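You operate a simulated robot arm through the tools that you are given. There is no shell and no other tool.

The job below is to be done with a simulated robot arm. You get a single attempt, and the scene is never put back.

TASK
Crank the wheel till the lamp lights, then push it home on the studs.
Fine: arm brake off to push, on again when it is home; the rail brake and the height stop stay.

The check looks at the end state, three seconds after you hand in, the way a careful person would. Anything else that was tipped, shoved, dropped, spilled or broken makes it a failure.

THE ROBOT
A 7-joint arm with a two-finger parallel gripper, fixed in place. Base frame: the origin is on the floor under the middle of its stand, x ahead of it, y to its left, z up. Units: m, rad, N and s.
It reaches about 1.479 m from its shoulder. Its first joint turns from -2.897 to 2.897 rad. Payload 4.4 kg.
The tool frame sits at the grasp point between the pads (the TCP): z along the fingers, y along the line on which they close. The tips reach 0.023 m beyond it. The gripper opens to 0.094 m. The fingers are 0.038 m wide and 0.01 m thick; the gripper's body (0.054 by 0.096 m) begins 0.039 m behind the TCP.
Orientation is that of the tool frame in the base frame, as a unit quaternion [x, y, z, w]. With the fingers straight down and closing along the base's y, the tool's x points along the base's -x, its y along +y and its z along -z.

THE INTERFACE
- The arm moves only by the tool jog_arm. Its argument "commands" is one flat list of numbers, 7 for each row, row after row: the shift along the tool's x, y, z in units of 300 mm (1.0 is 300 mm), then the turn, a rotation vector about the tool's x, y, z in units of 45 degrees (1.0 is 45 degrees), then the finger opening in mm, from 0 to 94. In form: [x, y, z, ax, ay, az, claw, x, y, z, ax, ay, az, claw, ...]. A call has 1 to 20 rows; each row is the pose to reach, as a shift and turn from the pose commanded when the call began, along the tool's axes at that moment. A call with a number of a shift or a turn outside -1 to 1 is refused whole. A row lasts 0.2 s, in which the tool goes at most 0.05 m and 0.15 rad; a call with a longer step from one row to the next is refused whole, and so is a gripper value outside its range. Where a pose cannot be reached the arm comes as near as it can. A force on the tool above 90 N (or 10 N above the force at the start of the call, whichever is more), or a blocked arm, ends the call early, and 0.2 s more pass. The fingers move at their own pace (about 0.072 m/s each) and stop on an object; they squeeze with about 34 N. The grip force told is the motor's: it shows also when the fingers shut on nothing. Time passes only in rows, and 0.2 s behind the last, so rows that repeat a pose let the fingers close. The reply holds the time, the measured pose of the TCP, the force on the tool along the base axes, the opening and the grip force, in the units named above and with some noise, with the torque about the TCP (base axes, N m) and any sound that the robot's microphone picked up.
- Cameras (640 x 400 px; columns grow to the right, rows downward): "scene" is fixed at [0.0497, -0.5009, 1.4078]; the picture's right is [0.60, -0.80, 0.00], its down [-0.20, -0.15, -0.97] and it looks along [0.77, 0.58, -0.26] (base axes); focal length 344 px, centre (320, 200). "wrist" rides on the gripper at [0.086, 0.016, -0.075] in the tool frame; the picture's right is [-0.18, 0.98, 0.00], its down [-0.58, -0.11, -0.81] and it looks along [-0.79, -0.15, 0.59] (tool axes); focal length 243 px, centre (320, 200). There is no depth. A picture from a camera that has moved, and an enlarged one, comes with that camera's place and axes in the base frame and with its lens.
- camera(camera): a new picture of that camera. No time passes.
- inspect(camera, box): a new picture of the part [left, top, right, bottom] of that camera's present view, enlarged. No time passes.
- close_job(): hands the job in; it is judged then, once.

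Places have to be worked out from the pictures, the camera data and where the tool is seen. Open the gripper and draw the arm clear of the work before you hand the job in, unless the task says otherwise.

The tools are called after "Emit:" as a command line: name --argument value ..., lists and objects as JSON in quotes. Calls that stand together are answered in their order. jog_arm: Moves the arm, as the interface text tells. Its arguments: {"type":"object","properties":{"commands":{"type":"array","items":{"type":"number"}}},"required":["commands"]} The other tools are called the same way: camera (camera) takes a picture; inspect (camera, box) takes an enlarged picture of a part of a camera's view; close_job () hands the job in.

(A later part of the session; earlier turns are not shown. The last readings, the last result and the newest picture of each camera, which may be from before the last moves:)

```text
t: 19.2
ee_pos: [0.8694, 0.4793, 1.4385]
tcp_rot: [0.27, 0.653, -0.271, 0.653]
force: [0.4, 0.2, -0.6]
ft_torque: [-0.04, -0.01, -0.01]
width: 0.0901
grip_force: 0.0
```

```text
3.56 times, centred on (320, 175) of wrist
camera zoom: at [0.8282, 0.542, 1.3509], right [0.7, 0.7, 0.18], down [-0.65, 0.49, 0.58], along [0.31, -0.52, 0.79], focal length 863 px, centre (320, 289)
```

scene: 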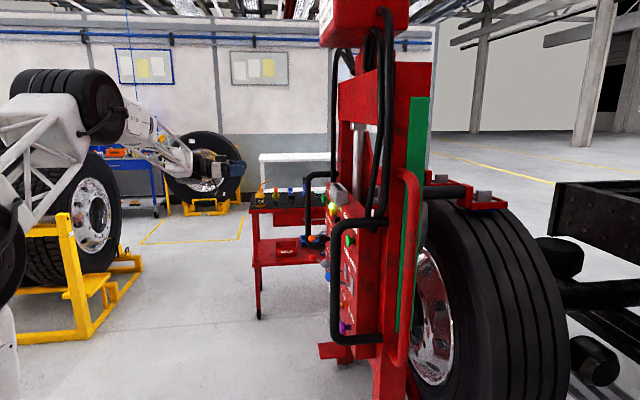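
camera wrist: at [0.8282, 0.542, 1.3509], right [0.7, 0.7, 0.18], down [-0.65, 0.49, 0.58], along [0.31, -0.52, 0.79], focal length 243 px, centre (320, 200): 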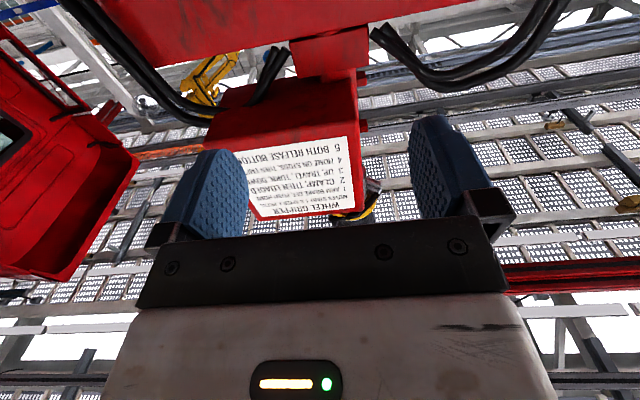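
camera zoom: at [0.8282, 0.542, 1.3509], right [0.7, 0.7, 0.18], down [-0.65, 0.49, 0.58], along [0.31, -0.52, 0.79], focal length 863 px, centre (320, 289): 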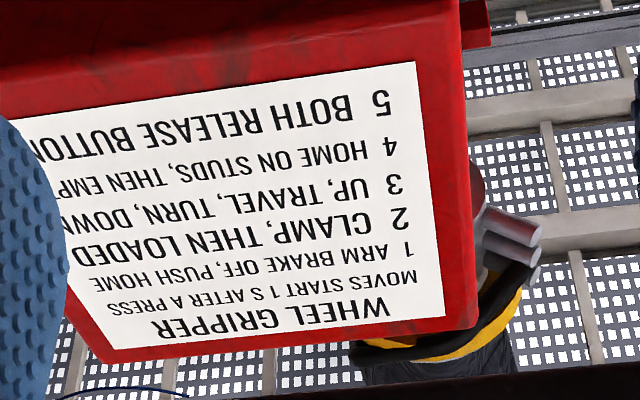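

The plate says "1 Arm brake off, push home … 4 Home on studs, then EMPTY", and my job is only the push with the arm brake off, then back on. I'll go down towards the arm brake ball at about (0.953, 0.157, 0.881) with the fingers closed.

Emit:
jog_arm --commands '[0.15, -0.05, 0, 0, 0, 0, 60, 0.3, -0.1, 0, 0, 0, 0, 30, 0.45, -0.15, 0, 0, 0, 0, 0, 0.6, -0.2, 0, 0, 0, 0, 0, 0.75, -0.25, 0, 0, 0, 0, 0, 0.9, -0.3, 0, 0, 0, 0, 0]'

Emit:
jog_arm --commands '[0.13, -0.05, 0.05, 0, 0, 0, 0, 0.26, -0.1, 0.1, 0, 0, 0, 0, 0.39, -0.15, 0.15, 0, 0, 0, 0, 0.52, -0.2, 0.2, 0, 0, 0, 0, 0.64, -0.24, 0.25, 0, 0, 0, 0, 0.728, -0.262, 0.3, 0, 0, 0, 0, 0.728, -0.262, 0.3, 0, 0, 0, 0]'

Emit:
camera --camera "wrist"

Emit:
camera --camera "scene"

```text
t: 20.6
ee_pos: [0.8085, 0.4147, 1.1715]
tcp_rot: [0.271, 0.653, -0.272, 0.653]
force: [-1.0, -0.2, 0.7]
ft_torque: [0.05, 0.02, 0.0]
width: 0.0
grip_force: 34.3
```

```text
t: 22.2
ee_pos: [0.8135, 0.2971, 0.9533]
tcp_rot: [0.27, 0.653, -0.271, 0.653]
force: [-0.1, 0.6, -0.6]
ft_torque: [0.0, 0.01, 0.02]
width: 0.0002
grip_force: 33.5
```

```text
taken
camera wrist: at [0.7718, 0.3616, 0.8655], right [0.7, 0.69, 0.18], down [-0.65, 0.49, 0.58], along [0.31, -0.52, 0.79], focal length 243 px, centre (320, 200)
```

wrist: 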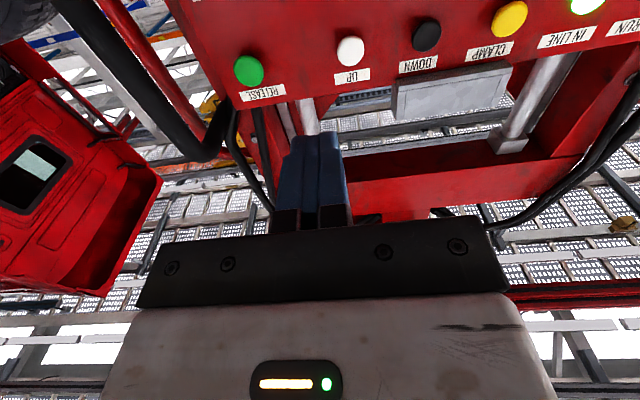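

```text
taken
```

scene: 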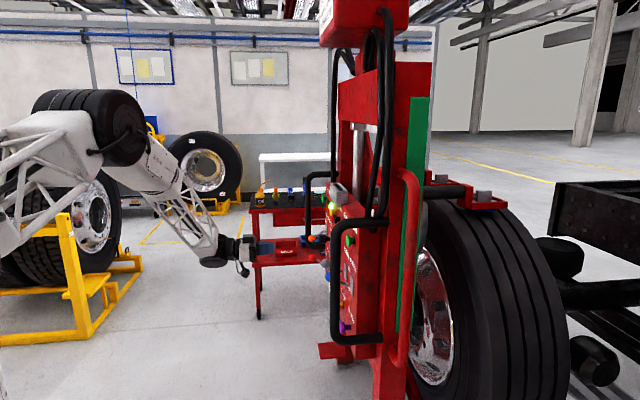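

Aligned at e=0.785, above the ball's height. I'll move forward so the closed fingers hang over the arm brake ball, about 3.5 cm above it.

Emit:
jog_arm --commands '[0, 0, 0.15, 0, 0, 0, 0, 0, 0, 0.3, 0, 0, 0, 0, 0, 0, 0.45, 0, 0, 0, 0, 0, 0, 0.55, 0, 0, 0, 0, 0, 0, 0.627, 0, 0, 0, 0, 0, 0, 0.627, 0, 0, 0, 0]'

Emit:
camera --camera "wrist"

Emit:
inspect --camera "scene" --box '[270, 190, 390, 290]'

```text
t: 23.6
ee_pos: [0.9423, 0.1667, 0.9533]
tcp_rot: [0.27, 0.653, -0.271, 0.653]
force: [-0.5, 0.1, -0.3]
ft_torque: [0.01, -0.02, 0.0]
width: 0.0001
grip_force: 34.2
```

```text
taken
camera wrist: at [0.9016, 0.2293, 0.8653], right [0.7, 0.69, 0.18], down [-0.65, 0.49, 0.58], along [0.31, -0.52, 0.79], focal length 243 px, centre (320, 200)
```

wrist: 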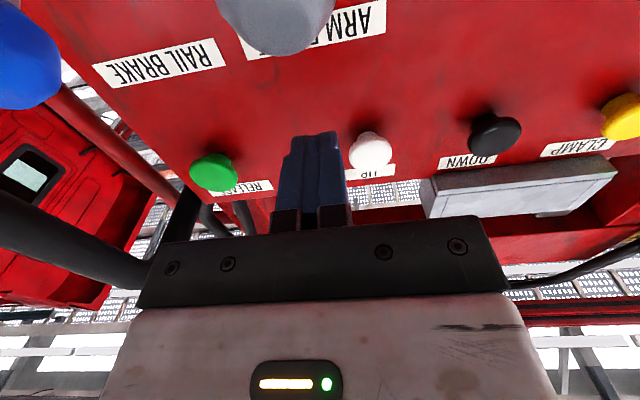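

```text
4.00 times, centred on (330, 240) of scene
camera zoom: at [0.0497, -0.5009, 1.4078], right [0.6, -0.8, 0.0], down [-0.2, -0.15, -0.97], along [0.77, 0.58, -0.26], focal length 1377 px, centre (280, 40)
```

zoom: 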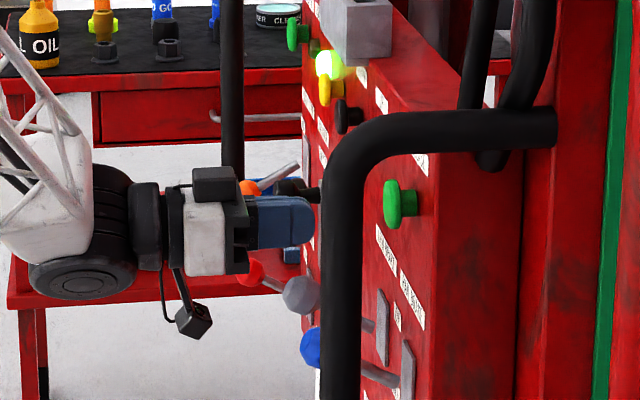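

The fingers are lined up above the grey ball. Now I press down along the lever's stroke toward OFF.

Emit:
jog_arm --commands '[0.05, 0, 0, 0, 0, 0, 0, 0.1, 0, 0, 0, 0, 0, 0, 0.14, 0, 0, 0, 0, 0, 0, 0.18, 0, 0, 0, 0, 0, 0, 0.22, 0, 0, 0, 0, 0, 0, 0.26, 0, 0, 0, 0, 0, 0, 0.3, 0, 0, 0, 0, 0, 0, 0.34, 0, 0, 0, 0, 0, 0, 0.37, 0, 0, 0, 0, 0, 0, 0.37, 0, 0, 0, 0, 0, 0]'

Emit:
camera --camera "wrist"

Emit:
inspect --camera "scene" --box '[270, 190, 390, 290]'

```text
t: 25.8
ee_pos: [0.9473, 0.1649, 0.8466]
tcp_rot: [0.271, 0.652, -0.27, 0.654]
force: [-6.7, 0.2, 30.2]
ft_torque: [-0.23, -0.04, -0.17]
width: 0.0
grip_force: 34.0
```

```text
taken
camera wrist: at [0.9059, 0.2285, 0.7583], right [0.69, 0.69, 0.19], down [-0.65, 0.49, 0.58], along [0.31, -0.52, 0.79], focal length 243 px, centre (320, 200)
```

wrist: 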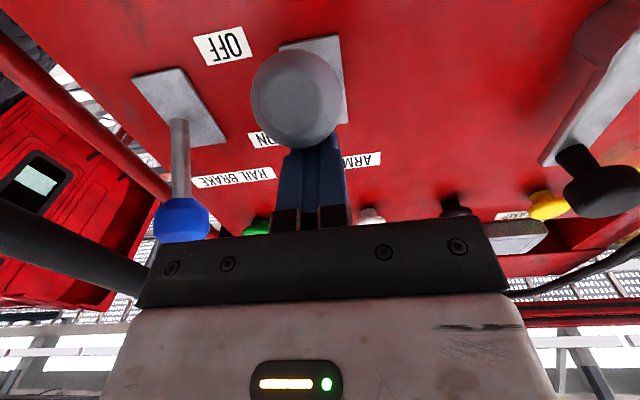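

```text
4.00 times, centred on (330, 240) of scene
camera zoom: at [0.0497, -0.5009, 1.4078], right [0.6, -0.8, 0.0], down [-0.2, -0.15, -0.97], along [0.77, 0.58, -0.26], focal length 1377 px, centre (280, 40)
```

zoom: 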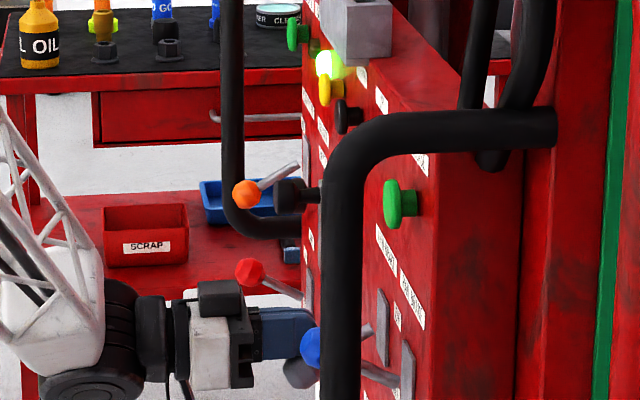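

The ball is now at z≈0.80, mirrored about the plate centre, with 30 N of resistance at the stop, so the lever should be at OFF. I'll lift off, back out along −p, and check that it stays.

Emit:
jog_arm --commands '[-0.03, 0, 0, 0, 0, 0, 0, -0.1, 0, 0, 0, 0, 0, 0, -0.15, 0, -0.05, 0, 0, 0, 0, -0.15, 0, -0.18, 0, 0, 0, 0, -0.15, 0, -0.31, 0, 0, 0, 0, -0.15, 0, -0.44, 0, 0, 0, 0, -0.15, 0, -0.57, 0, 0, 0, 0, -0.15, 0, -0.57, 0, 0, 0, 0]'

Emit:
camera --camera "wrist"

Emit:
inspect --camera "scene" --box '[270, 190, 390, 290]'

Emit:
camera --camera "scene"

```text
t: 27.6
ee_pos: [0.8227, 0.286, 0.8857]
tcp_rot: [0.27, 0.654, -0.269, 0.654]
force: [0.6, 0.7, 0.1]
ft_torque: [-0.02, 0.01, 0.02]
width: 0.0
grip_force: 34.2
```

```text
taken
camera wrist: at [0.7823, 0.3487, 0.7976], right [0.7, 0.7, 0.18], down [-0.65, 0.49, 0.58], along [0.31, -0.52, 0.79], focal length 243 px, centre (320, 200)
```

wrist: 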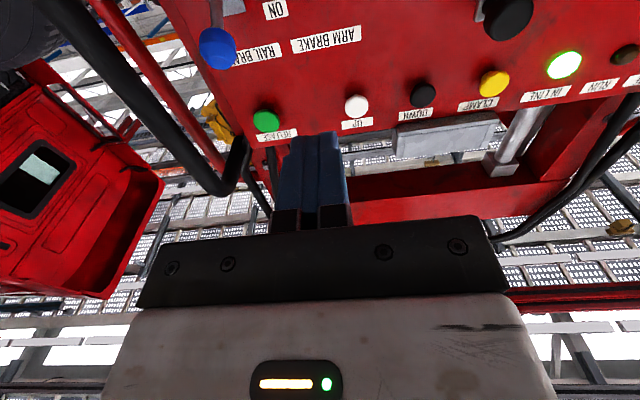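

```text
4.00 times, centred on (330, 240) of scene
camera zoom: at [0.0497, -0.5009, 1.4078], right [0.6, -0.8, 0.0], down [-0.2, -0.15, -0.97], along [0.77, 0.58, -0.26], focal length 1377 px, centre (280, 40)
```

zoom: 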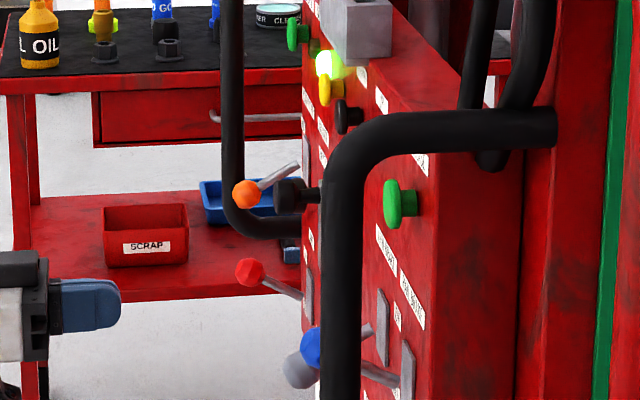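

```text
taken
```

scene: 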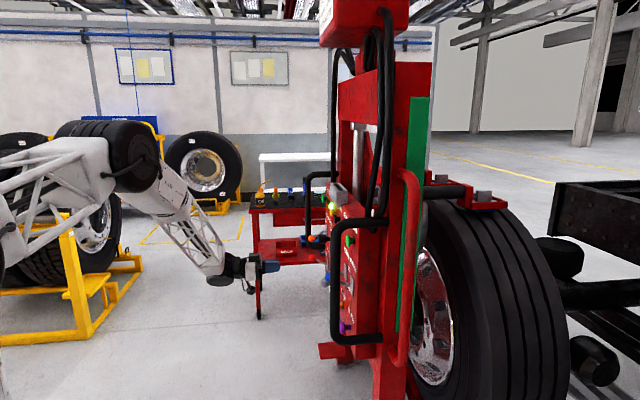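

The arm brake lever stays at OFF, the rail brake is untouched and the lamp is still lit. Next I'll move to a standoff in front of the right black handle bar (about (0.806, 0.013)), opening the fingers on the way.

Emit:
jog_arm --commands '[0.02, -0.12, 0, 0, 0, 0, 0, 0.04, -0.24, 0, 0, 0, 0, 40, 0.06, -0.36, 0, 0, 0, 0, 60, 0.08, -0.48, 0, 0, 0, 0, 90, 0.1, -0.6, 0, 0, 0, 0, 90, 0.12, -0.683, 0, 0, 0, 0, 90, 0.12, -0.683, 0, 0, 0, 0, 90]'

Emit:
camera --camera "wrist"

Emit:
camera --camera "scene"

```text
t: 29.2
ee_pos: [0.68, 0.1406, 0.8512]
tcp_rot: [0.27, 0.653, -0.27, 0.653]
force: [-0.4, 0.5, -0.6]
ft_torque: [0.02, -0.01, 0.05]
width: 0.09
grip_force: 0.0
```

```text
taken
camera wrist: at [0.6386, 0.2036, 0.7638], right [0.7, 0.7, 0.18], down [-0.65, 0.49, 0.58], along [0.31, -0.52, 0.79], focal length 243 px, centre (320, 200)
```

wrist: 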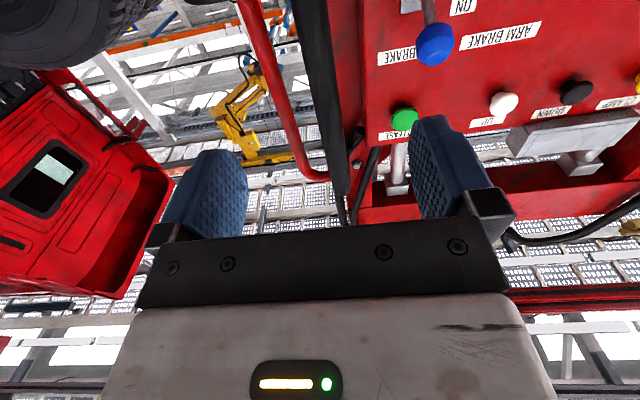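

```text
taken
```

scene: 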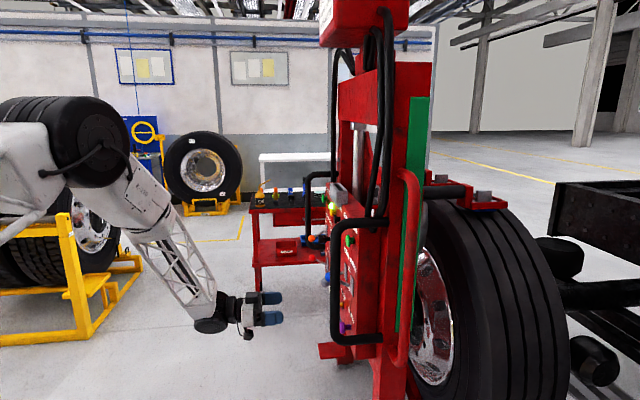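

The handle bar lies at e≈0.5755, p≈0.560, about 5 mm to the side of my line. I'll advance with open fingers to straddle it and then close.

Emit:
jog_arm --commands '[0, -0.016, 0.12, 0, 0, 0, 90, 0, -0.016, 0.24, 0, 0, 0, 90, 0, -0.016, 0.36, 0, 0, 0, 90, 0, -0.016, 0.46, 0, 0, 0, 90, 0, -0.016, 0.55, 0, 0, 0, 90, 0, -0.016, 0.635, 0, 0, 0, 90, 0, -0.016, 0.635, 0, 0, 0, 90]'

Emit:
camera --camera "wrist"

Emit:
inspect --camera "scene" --box '[270, 190, 390, 290]'

```text
t: 30.8
ee_pos: [0.8119, 0.0028, 0.8516]
tcp_rot: [0.271, 0.653, -0.271, 0.653]
force: [0.5, 0.1, 0.9]
ft_torque: [-0.01, -0.01, -0.04]
width: 0.0901
grip_force: 0.1
```

```text
taken
camera wrist: at [0.7702, 0.0665, 0.7639], right [0.7, 0.69, 0.18], down [-0.65, 0.49, 0.58], along [0.31, -0.52, 0.79], focal length 243 px, centre (320, 200)
```

wrist: 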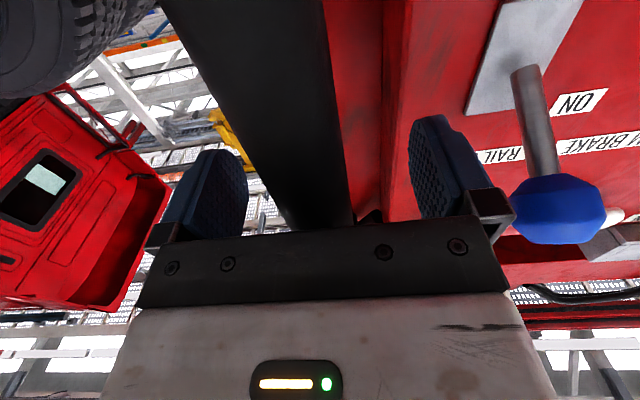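

```text
4.00 times, centred on (330, 240) of scene
camera zoom: at [0.0497, -0.5009, 1.4078], right [0.6, -0.8, 0.0], down [-0.2, -0.15, -0.97], along [0.77, 0.58, -0.26], focal length 1377 px, centre (280, 40)
```

zoom: 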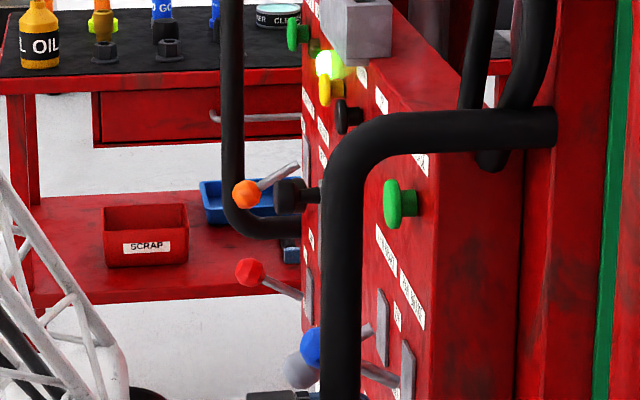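

The bar is between the fingers, about 5 mm toward −e. I'll centre on it and close.

Emit:
jog_arm --commands '[0, -0.016, 0, 0, 0, 0, 90, 0, -0.016, 0, 0, 0, 0, 60, 0, -0.016, 0, 0, 0, 0, 36, 0, -0.016, 0, 0, 0, 0, 28, 0, -0.016, 0, 0, 0, 0, 24, 0, -0.016, 0, 0, 0, 0, 24]'

Emit:
camera --camera "wrist"

Emit:
camera --camera "scene"

```text
t: 32.2
ee_pos: [0.8097, 0.0005, 0.8522]
tcp_rot: [0.27, 0.653, -0.27, 0.653]
force: [20.7, 17.8, -3.1]
ft_torque: [0.22, 0.13, -0.39]
width: 0.0358
grip_force: 13.0
```

```text
taken
camera wrist: at [0.7672, 0.0635, 0.7642], right [0.69, 0.7, 0.18], down [-0.65, 0.49, 0.58], along [0.31, -0.52, 0.79], focal length 243 px, centre (320, 200)
```

wrist: 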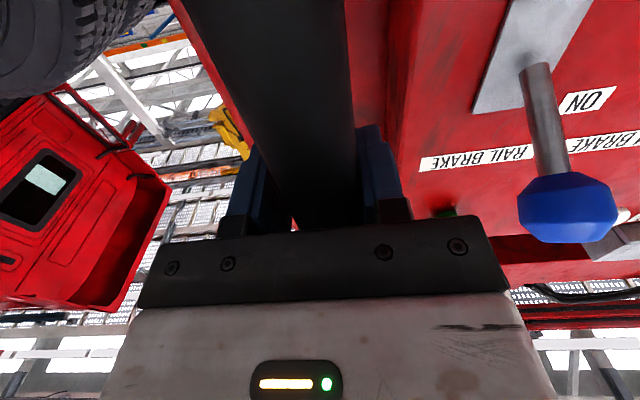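

```text
taken
```

scene: 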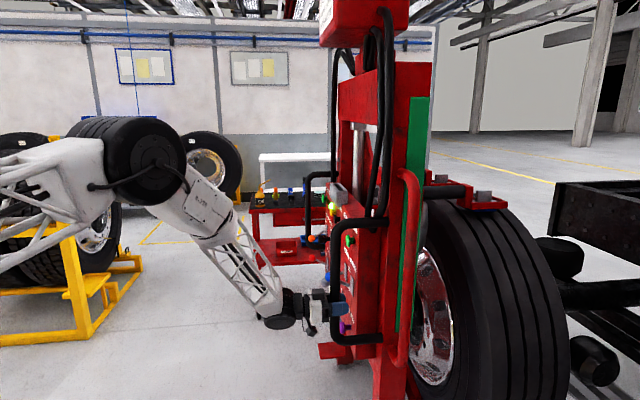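

Force is 27 N along +e, so the bar sits slightly toward the +e finger and my centring shift overshot. I'll move back by about 4 mm to unload it sideways.

Emit:
jog_arm --commands '[0, 0.006, 0, 0, 0, 0, 24, 0, 0.012, 0, 0, 0, 0, 24, 0, 0.012, 0, 0, 0, 0, 24]'

```text
t: 33.0
ee_pos: [0.8098, 0.0017, 0.853]
tcp_rot: [0.271, 0.653, -0.272, 0.653]
force: [16.3, 8.5, -4.9]
ft_torque: [-0.04, -0.22, -0.33]
width: 0.0319
grip_force: 9.3
```

Side load is dropping (17 N). Another small shift the same way.

Emit:
jog_arm --commands '[0, 0.006, 0, 0, 0, 0, 24, 0, 0.01, 0, 0, 0, 0, 24, 0, 0.01, 0, 0, 0, 0, 24]'

```text
t: 33.8
ee_pos: [0.8117, 0.0022, 0.8526]
tcp_rot: [0.272, 0.652, -0.273, 0.653]
force: [-57.0, -60.7, 37.8]
ft_torque: [-0.32, 0.4, 1.07]
width: 0.0298
grip_force: 44.3
```

Now both fingers hold firmly, but the tool is commanded about 2 mm too far in +e, giving 83 N of side load. I'll back off 1.8 mm to relax it.

Emit:
jog_arm --commands '[0, -0.003, 0, 0, 0, 0, 24, 0, -0.006, 0, 0, 0, 0, 24, 0, -0.006, 0, 0, 0, 0, 24]'

Emit:
camera --camera "wrist"

Emit:
camera --camera "scene"

```text
t: 34.6
ee_pos: [0.8106, 0.0026, 0.8521]
tcp_rot: [0.27, 0.653, -0.27, 0.654]
force: [-55.7, -47.8, 31.5]
ft_torque: [-0.15, 0.03, 0.8]
width: 0.0297
grip_force: 45.0
```

```text
taken
camera wrist: at [0.7687, 0.0665, 0.7644], right [0.7, 0.69, 0.18], down [-0.65, 0.49, 0.58], along [0.31, -0.52, 0.79], focal length 243 px, centre (320, 200)
```

wrist: 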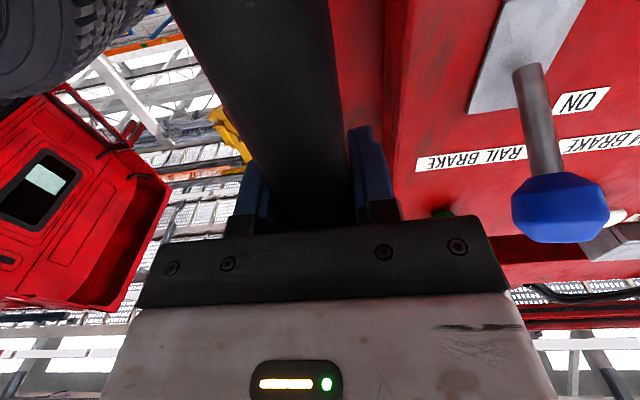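

```text
taken
```

scene: 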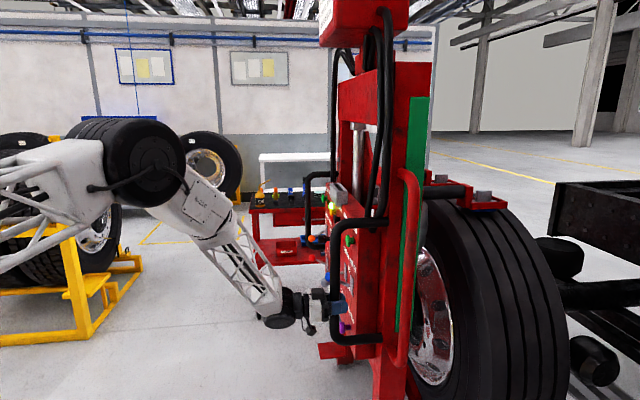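

A rigid clamp on the fixed handle builds side load, so I'll open the fingers to a loose cage around the bar and push with the palm instead.

Emit:
jog_arm --commands '[0, 0, 0, 0, 0, 0, 40, 0, 0, 0, 0, 0, 0, 56, 0, 0, 0, 0, 0, 0, 56]'

Emit:
camera --camera "wrist"

Emit:
inspect --camera "scene" --box '[280, 240, 400, 340]'

```text
t: 35.4
ee_pos: [0.8114, 0.0033, 0.852]
tcp_rot: [0.27, 0.653, -0.271, 0.653]
force: [0.6, -0.8, -0.3]
ft_torque: [0.0, -0.02, 0.01]
width: 0.0561
grip_force: 0.2
```

```text
taken
camera wrist: at [0.7695, 0.0668, 0.7642], right [0.69, 0.7, 0.18], down [-0.65, 0.49, 0.58], along [0.31, -0.52, 0.79], focal length 243 px, centre (320, 200)
```

wrist: 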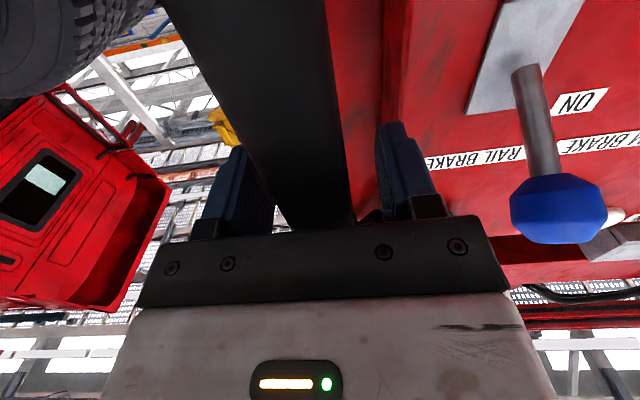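

```text
4.00 times, centred on (340, 290) of scene
camera zoom: at [0.0497, -0.5009, 1.4078], right [0.6, -0.8, 0.0], down [-0.2, -0.15, -0.97], along [0.77, 0.58, -0.26], focal length 1377 px, centre (240, -160)
```

zoom: 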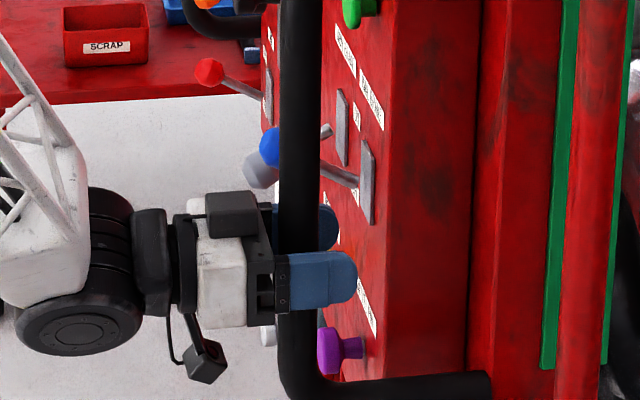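

No load, bar caged just ahead of the palm. I'll push slowly along +p and watch the force and motion.

Emit:
jog_arm --commands '[0, 0, 0.015, 0, 0, 0, 56, 0, 0, 0.03, 0, 0, 0, 56, 0, 0, 0.045, 0, 0, 0, 56, 0, 0, 0.06, 0, 0, 0, 56, 0, 0, 0.075, 0, 0, 0, 56, 0, 0, 0.09, 0, 0, 0, 56, 0, 0, 0.105, 0, 0, 0, 56, 0, 0, 0.12, 0, 0, 0, 56]'

Emit:
camera --camera "scene"

Emit:
inspect --camera "scene" --box '[280, 180, 400, 340]'

```text
t: 37.2
ee_pos: [0.837, -0.0242, 0.8529]
tcp_rot: [0.27, 0.653, -0.271, 0.653]
force: [-8.8, 3.8, 3.5]
ft_torque: [0.19, 0.32, 0.13]
width: 0.0559
grip_force: 0.0
```

```text
taken
```

scene: 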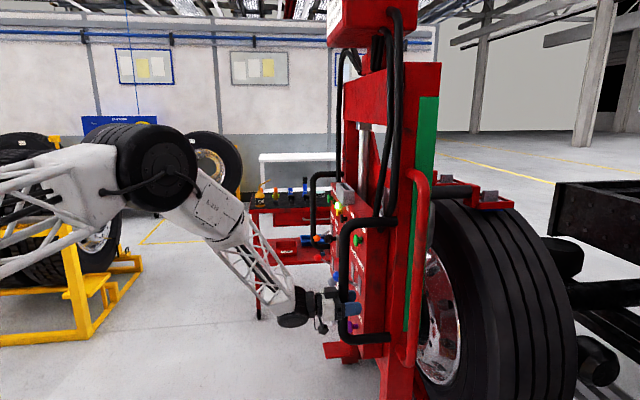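

```text
2.50 times, centred on (340, 260) of scene
camera zoom: at [0.0497, -0.5009, 1.4078], right [0.6, -0.8, 0.0], down [-0.2, -0.15, -0.97], along [0.77, 0.58, -0.26], focal length 860 px, centre (270, 50)
```

zoom: 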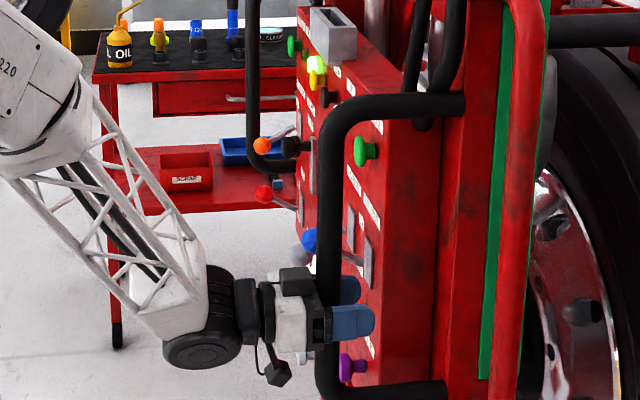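

The whole frame rolls forward with about 9 N, and the lamp stays lit. Continuing to push at the same slow pace.

Emit:
jog_arm --commands '[0, 0, 0.015, 0, 0, 0, 56, 0, 0, 0.03, 0, 0, 0, 56, 0, 0, 0.045, 0, 0, 0, 56, 0, 0, 0.06, 0, 0, 0, 56, 0, 0, 0.075, 0, 0, 0, 56, 0, 0, 0.09, 0, 0, 0, 56, 0, 0, 0.105, 0, 0, 0, 56, 0, 0, 0.12, 0, 0, 0, 56, 0, 0, 0.135, 0, 0, 0, 56, 0, 0, 0.15, 0, 0, 0, 56]'

Emit:
camera --camera "scene"

Emit:
inspect --camera "scene" --box '[420, 150, 640, 400]'

```text
t: 39.4
ee_pos: [0.8687, -0.0539, 0.8509]
tcp_rot: [0.271, 0.653, -0.271, 0.653]
force: [0.1, -0.2, 0.3]
ft_torque: [0.0, -0.01, 0.03]
width: 0.0558
grip_force: 0.1
```

```text
taken
```

scene: 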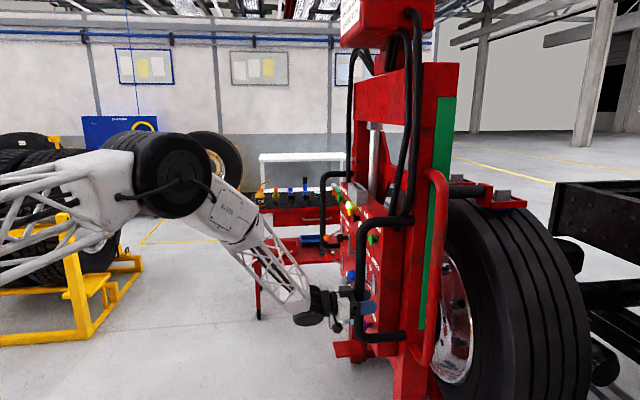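

```text
1.60 times, centred on (530, 275) of scene
camera zoom: at [0.0497, -0.5009, 1.4078], right [0.6, -0.8, 0.0], down [-0.2, -0.15, -0.97], along [0.77, 0.58, -0.26], focal length 551 px, centre (-16, 80)
```

zoom: 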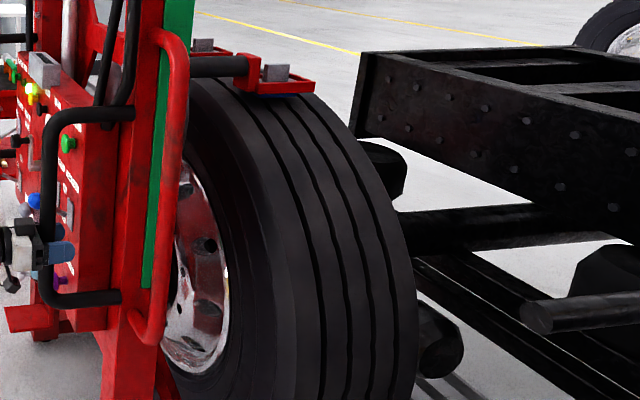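

The frame has rolled a few millimetres ahead of the palm (zero force), and the bar is now at p≈0.63. I'll pause two rows to see whether it is coasting or stopped.

Emit:
jog_arm --commands '[0, 0, 0, 0, 0, 0, 56, 0, 0, 0, 0, 0, 0, 56]'

Emit:
camera --camera "scene"

Emit:
camera --camera "wrist"

```text
t: 40.0
ee_pos: [0.8687, -0.0526, 0.8509]
tcp_rot: [0.271, 0.653, -0.271, 0.653]
force: [-0.3, 1.1, 0.2]
ft_torque: [-0.03, -0.01, -0.02]
width: 0.0562
grip_force: 0.1
```

```text
taken
```

scene: 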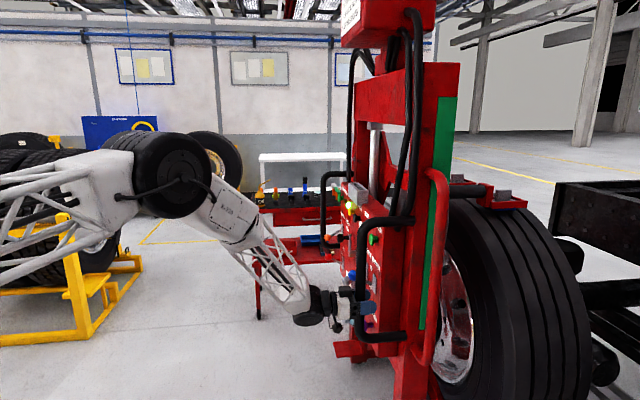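

```text
taken
camera wrist: at [0.8276, 0.0096, 0.7639], right [0.7, 0.69, 0.18], down [-0.65, 0.49, 0.58], along [0.31, -0.52, 0.79], focal length 243 px, centre (320, 200)
```

wrist: 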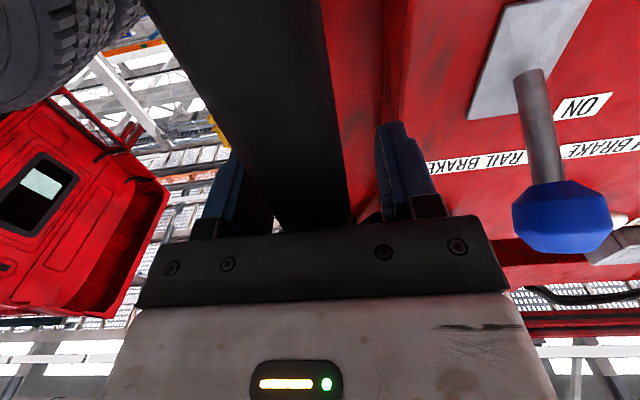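

It seems stationary. I'll check the lamp and studs area now.

Emit:
inspect --camera "scene" --box '[310, 170, 410, 260]'

Emit:
inspect --camera "scene" --box '[420, 180, 600, 390]'

```text
4.44 times, centred on (360, 215) of scene
camera zoom: at [0.0497, -0.5009, 1.4078], right [0.6, -0.8, 0.0], down [-0.2, -0.15, -0.97], along [0.77, 0.58, -0.26], focal length 1530 px, centre (142, 133)
```

zoom: 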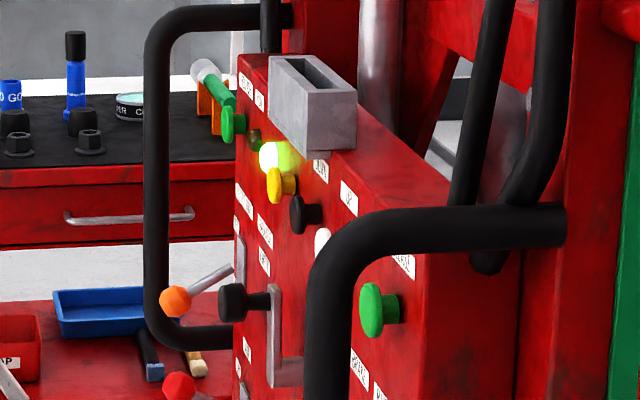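

```text
1.90 times, centred on (510, 285) of scene
camera zoom: at [0.0497, -0.5009, 1.4078], right [0.6, -0.8, 0.0], down [-0.2, -0.15, -0.97], along [0.77, 0.58, -0.26], focal length 656 px, centre (-42, 38)
```

zoom: 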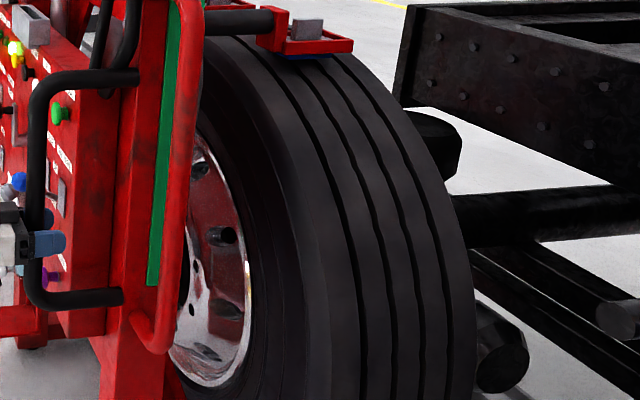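

Lamp still lit and everything is aligned. Continuing the push.

Emit:
jog_arm --commands '[0, 0, 0.015, 0, 0, 0, 56, 0, 0, 0.03, 0, 0, 0, 56, 0, 0, 0.045, 0, 0, 0, 56, 0, 0, 0.06, 0, 0, 0, 56, 0, 0, 0.075, 0, 0, 0, 56, 0, 0, 0.09, 0, 0, 0, 56, 0, 0, 0.105, 0, 0, 0, 56, 0, 0, 0.12, 0, 0, 0, 56, 0, 0, 0.135, 0, 0, 0, 56, 0, 0, 0.15, 0, 0, 0, 56]'

Emit:
camera --camera "scene"

```text
t: 42.2
ee_pos: [0.8999, -0.0879, 0.8524]
tcp_rot: [0.27, 0.653, -0.27, 0.653]
force: [0.2, -0.4, -0.7]
ft_torque: [0.02, 0.02, -0.03]
width: 0.056
grip_force: 0.1
```

```text
taken
```

scene: 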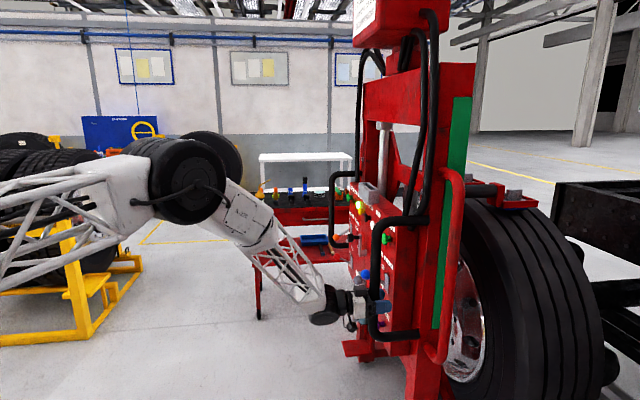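

Frame now about 12 cm forward and still rolling freely. Check the lamp and continue.

Emit:
inspect --camera "scene" --box '[320, 170, 440, 270]'

Emit:
jog_arm --commands '[0, 0, 0.015, 0, 0, 0, 56, 0, 0, 0.03, 0, 0, 0, 56, 0, 0, 0.045, 0, 0, 0, 56, 0, 0, 0.06, 0, 0, 0, 56, 0, 0, 0.075, 0, 0, 0, 56, 0, 0, 0.09, 0, 0, 0, 56, 0, 0, 0.105, 0, 0, 0, 56, 0, 0, 0.12, 0, 0, 0, 56]'

Emit:
camera --camera "scene"

```text
4.00 times, centred on (380, 220) of scene
camera zoom: at [0.0497, -0.5009, 1.4078], right [0.6, -0.8, 0.0], down [-0.2, -0.15, -0.97], along [0.77, 0.58, -0.26], focal length 1377 px, centre (80, 120)
```

zoom: 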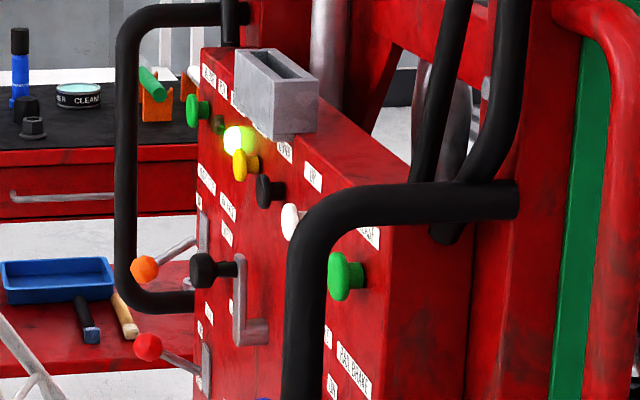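

```text
t: 44.0
ee_pos: [0.9253, -0.1113, 0.8522]
tcp_rot: [0.271, 0.653, -0.271, 0.653]
force: [0.1, 0.4, 0.1]
ft_torque: [0.0, -0.03, 0.02]
width: 0.0559
grip_force: 0.2
```

```text
taken
```

scene: 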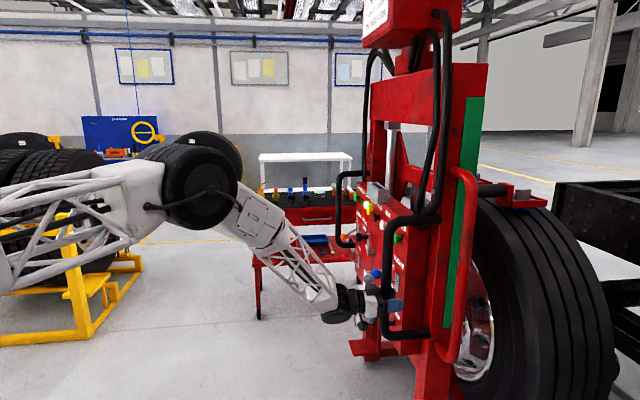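

Still free-rolling. I'll look at the wheel-to-axle side before continuing.

Emit:
inspect --camera "scene" --box '[440, 160, 640, 400]'

Emit:
inspect --camera "scene" --box '[330, 170, 450, 350]'

```text
1.67 times, centred on (540, 280) of scene
camera zoom: at [0.0497, -0.5009, 1.4078], right [0.6, -0.8, 0.0], down [-0.2, -0.15, -0.97], along [0.77, 0.58, -0.26], focal length 574 px, centre (-47, 67)
```

zoom: 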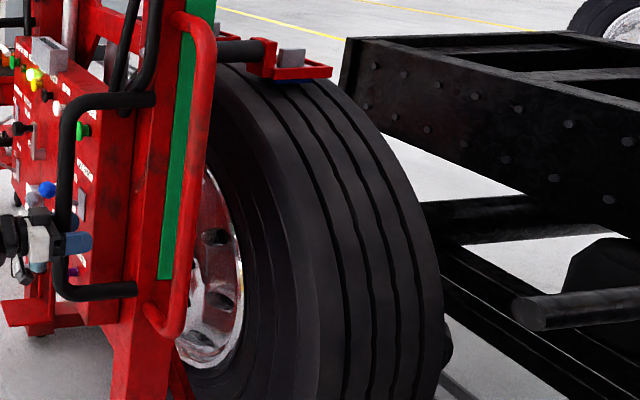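

```text
2.22 times, centred on (390, 260) of scene
camera zoom: at [0.0497, -0.5009, 1.4078], right [0.6, -0.8, 0.0], down [-0.2, -0.15, -0.97], along [0.77, 0.58, -0.26], focal length 765 px, centre (164, 67)
```

zoom: 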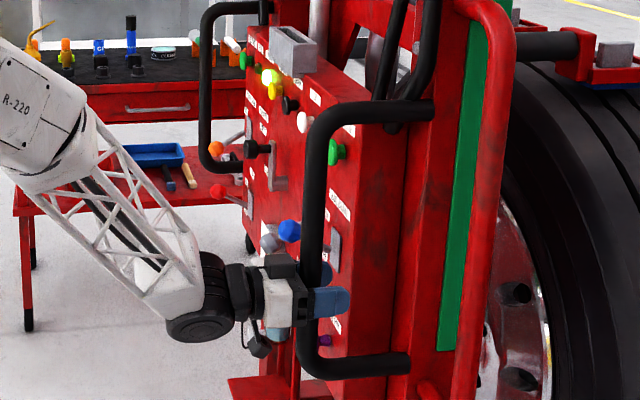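

Path looks clear and the lamp is lit. Pushing on.

Emit:
jog_arm --commands '[0, 0, 0.015, 0, 0, 0, 56, 0, 0, 0.03, 0, 0, 0, 56, 0, 0, 0.045, 0, 0, 0, 56, 0, 0, 0.06, 0, 0, 0, 56, 0, 0, 0.075, 0, 0, 0, 56, 0, 0, 0.09, 0, 0, 0, 56, 0, 0, 0.105, 0, 0, 0, 56, 0, 0, 0.12, 0, 0, 0, 56]'

Emit:
camera --camera "scene"

```text
t: 45.8
ee_pos: [0.9513, -0.1376, 0.8531]
tcp_rot: [0.27, 0.654, -0.27, 0.653]
force: [-0.3, -0.4, -0.6]
ft_torque: [0.0, 0.0, 0.05]
width: 0.0561
grip_force: 0.1
```

```text
taken
```

scene: 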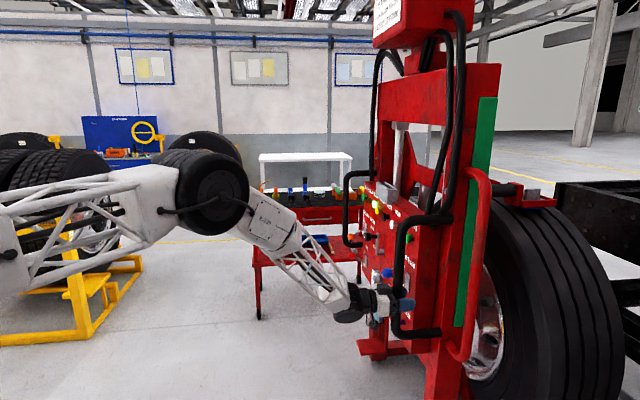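

Still no resistance beyond rolling friction; continuing.

Emit:
jog_arm --commands '[0, 0, 0.015, 0, 0, 0, 56, 0, 0, 0.03, 0, 0, 0, 56, 0, 0, 0.045, 0, 0, 0, 56, 0, 0, 0.06, 0, 0, 0, 56, 0, 0, 0.075, 0, 0, 0, 56, 0, 0, 0.09, 0, 0, 0, 56, 0, 0, 0.105, 0, 0, 0, 56, 0, 0, 0.12, 0, 0, 0, 56]'

Emit:
camera --camera "scene"

Emit:
inspect --camera "scene" --box '[440, 160, 640, 400]'

Emit:
inspect --camera "scene" --box '[340, 170, 460, 350]'

```text
t: 47.6
ee_pos: [0.977, -0.1645, 0.8536]
tcp_rot: [0.27, 0.653, -0.271, 0.653]
force: [-1.1, 0.1, -0.6]
ft_torque: [-0.02, 0.0, 0.0]
width: 0.0564
grip_force: 0.1
```

```text
taken
```

scene: 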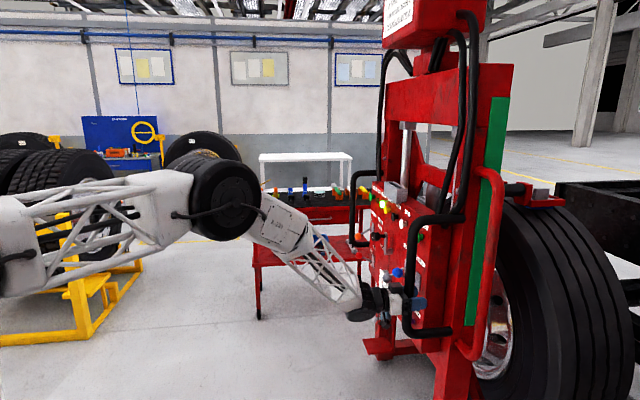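

```text
1.67 times, centred on (540, 280) of scene
camera zoom: at [0.0497, -0.5009, 1.4078], right [0.6, -0.8, 0.0], down [-0.2, -0.15, -0.97], along [0.77, 0.58, -0.26], focal length 574 px, centre (-47, 67)
```

zoom: 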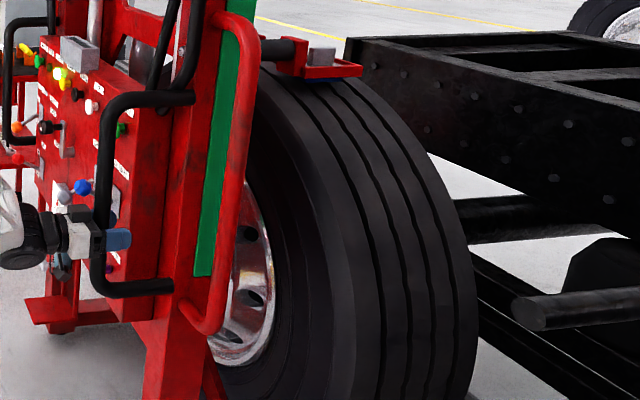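

```text
2.22 times, centred on (400, 260) of scene
camera zoom: at [0.0497, -0.5009, 1.4078], right [0.6, -0.8, 0.0], down [-0.2, -0.15, -0.97], along [0.77, 0.58, -0.26], focal length 765 px, centre (142, 67)
```

zoom: 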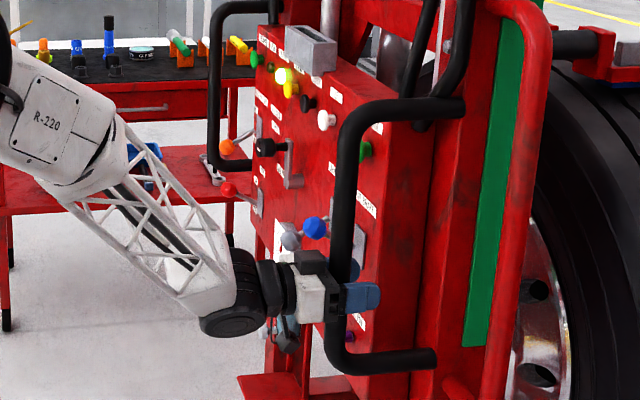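

About 23 cm travelled, lamp lit, still free. Continuing the push.

Emit:
jog_arm --commands '[0, 0, 0.015, 0, 0, 0, 56, 0, 0, 0.03, 0, 0, 0, 56, 0, 0, 0.045, 0, 0, 0, 56, 0, 0, 0.06, 0, 0, 0, 56, 0, 0, 0.075, 0, 0, 0, 56, 0, 0, 0.09, 0, 0, 0, 56, 0, 0, 0.105, 0, 0, 0, 56, 0, 0, 0.12, 0, 0, 0, 56]'

Emit:
camera --camera "scene"

Emit:
inspect --camera "scene" --box '[340, 170, 460, 350]'

```text
t: 49.4
ee_pos: [1.0006, -0.1872, 0.851]
tcp_rot: [0.27, 0.654, -0.271, 0.653]
force: [-66.3, 23.9, 13.8]
ft_torque: [0.18, -0.25, 1.22]
width: 0.0561
grip_force: 0.0
```

```text
taken
```

scene: 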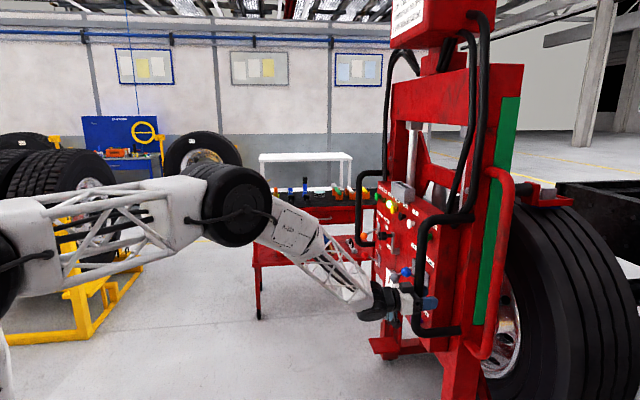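

```text
2.22 times, centred on (400, 260) of scene
camera zoom: at [0.0497, -0.5009, 1.4078], right [0.6, -0.8, 0.0], down [-0.2, -0.15, -0.97], along [0.77, 0.58, -0.26], focal length 765 px, centre (142, 67)
```

zoom: 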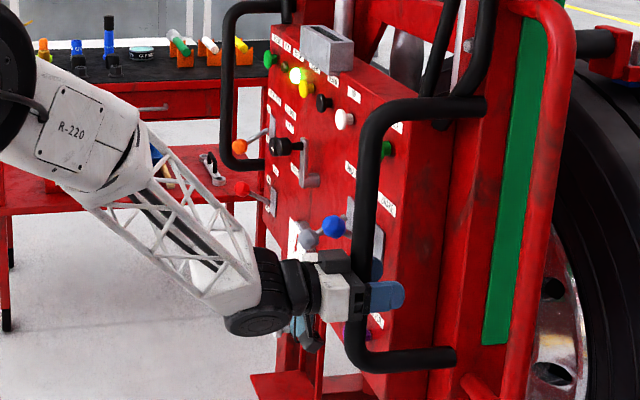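

Resistance rose to ~64 N along the push at TCP p≈0.84, so the wheel has reached a stop. I'll look at the rim for studs coming through and check the lamp.

Emit:
inspect --camera "scene" --box '[470, 230, 570, 400]'

Emit:
inspect --camera "scene" --box '[500, 160, 640, 400]'

Emit:
inspect --camera "scene" --box '[370, 175, 450, 235]'

Emit:
camera --camera "wrist"

```text
2.35 times, centred on (520, 315) of scene
camera zoom: at [0.0497, -0.5009, 1.4078], right [0.6, -0.8, 0.0], down [-0.2, -0.15, -0.97], along [0.77, 0.58, -0.26], focal length 810 px, centre (-151, -71)
```

zoom: 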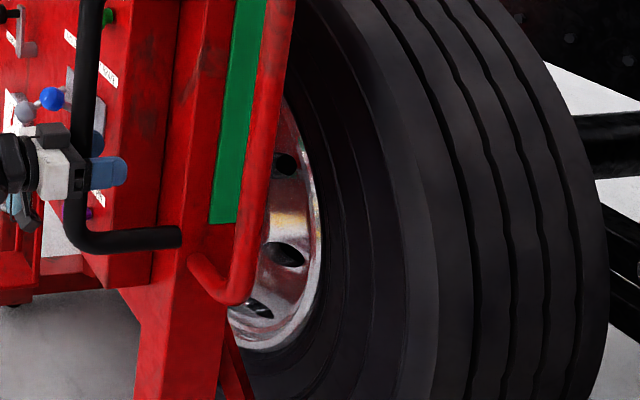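

```text
1.67 times, centred on (570, 280) of scene
camera zoom: at [0.0497, -0.5009, 1.4078], right [0.6, -0.8, 0.0], down [-0.2, -0.15, -0.97], along [0.77, 0.58, -0.26], focal length 574 px, centre (-97, 67)
```

zoom: 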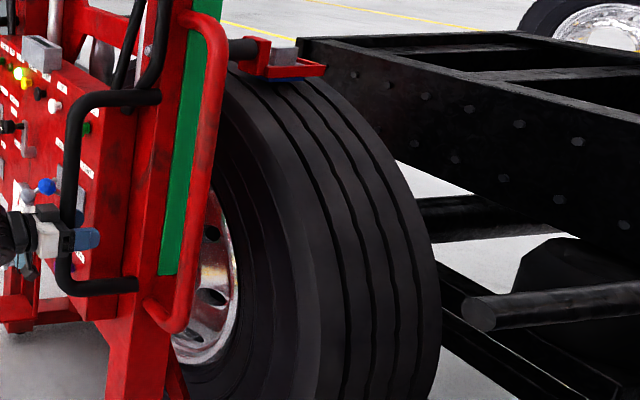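

```text
6.67 times, centred on (410, 205) of scene
camera zoom: at [0.0497, -0.5009, 1.4078], right [0.6, -0.8, 0.0], down [-0.2, -0.15, -0.97], along [0.77, 0.58, -0.26], focal length 2295 px, centre (-280, 167)
```

zoom: 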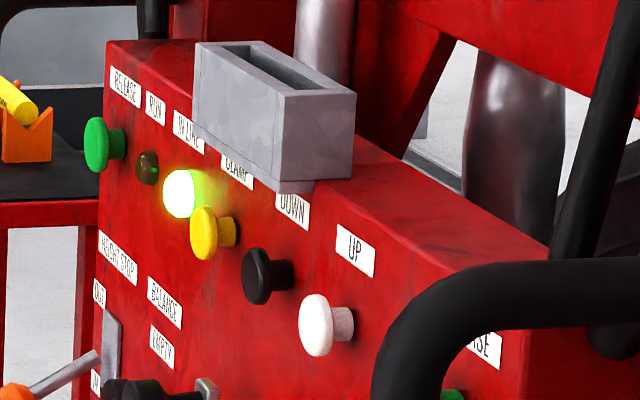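

```text
taken
camera wrist: at [0.9587, -0.125, 0.7636], right [0.7, 0.7, 0.18], down [-0.65, 0.49, 0.58], along [0.31, -0.52, 0.79], focal length 243 px, centre (320, 200)
```

wrist: 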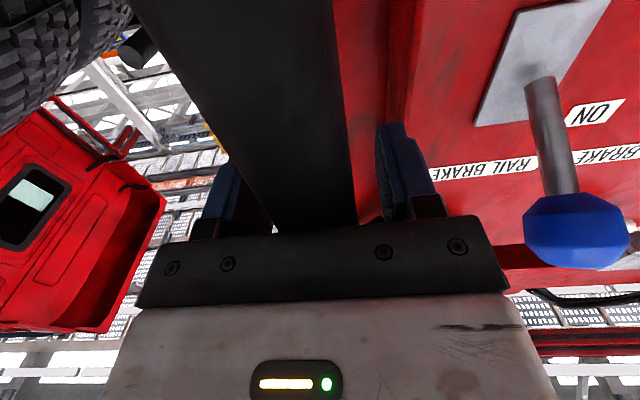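

Lamp is still lit. To tell a true home stop from stiff stud engagement, I'll lean in a few millimetres more and see whether the frame advances.

Emit:
jog_arm --commands '[0, 0, 0.004, 0, 0, 0, 56, 0, 0, 0.008, 0, 0, 0, 56, 0, 0, 0.012, 0, 0, 0, 56, 0, 0, 0.012, 0, 0, 0, 56]'

Emit:
inspect --camera "scene" --box '[500, 160, 640, 400]'

```text
t: 49.7
ee_pos: [1.0001, -0.188, 0.8508]
tcp_rot: [0.27, 0.654, -0.271, 0.653]
force: [-30.3, 13.3, 11.4]
ft_torque: [0.08, -0.23, 0.45]
width: 0.0562
grip_force: 0.0
stopped in row 1: the force on the tool passed its limit at 97 N (the readings are from after the stop); the commanded pose is now the measured one
```

```text
1.67 times, centred on (570, 280) of scene
camera zoom: at [0.0497, -0.5009, 1.4078], right [0.6, -0.8, 0.0], down [-0.2, -0.15, -0.97], along [0.77, 0.58, -0.26], focal length 574 px, centre (-97, 67)
```

zoom: 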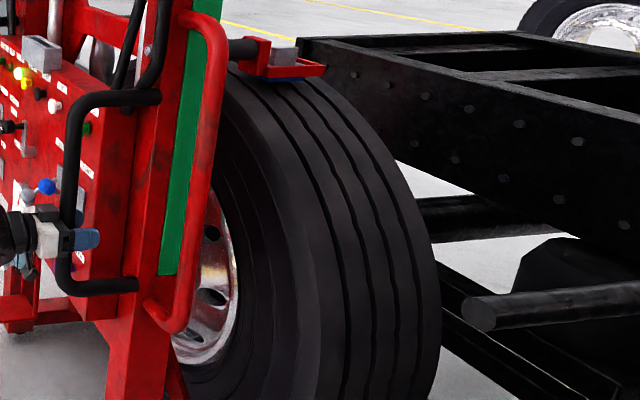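

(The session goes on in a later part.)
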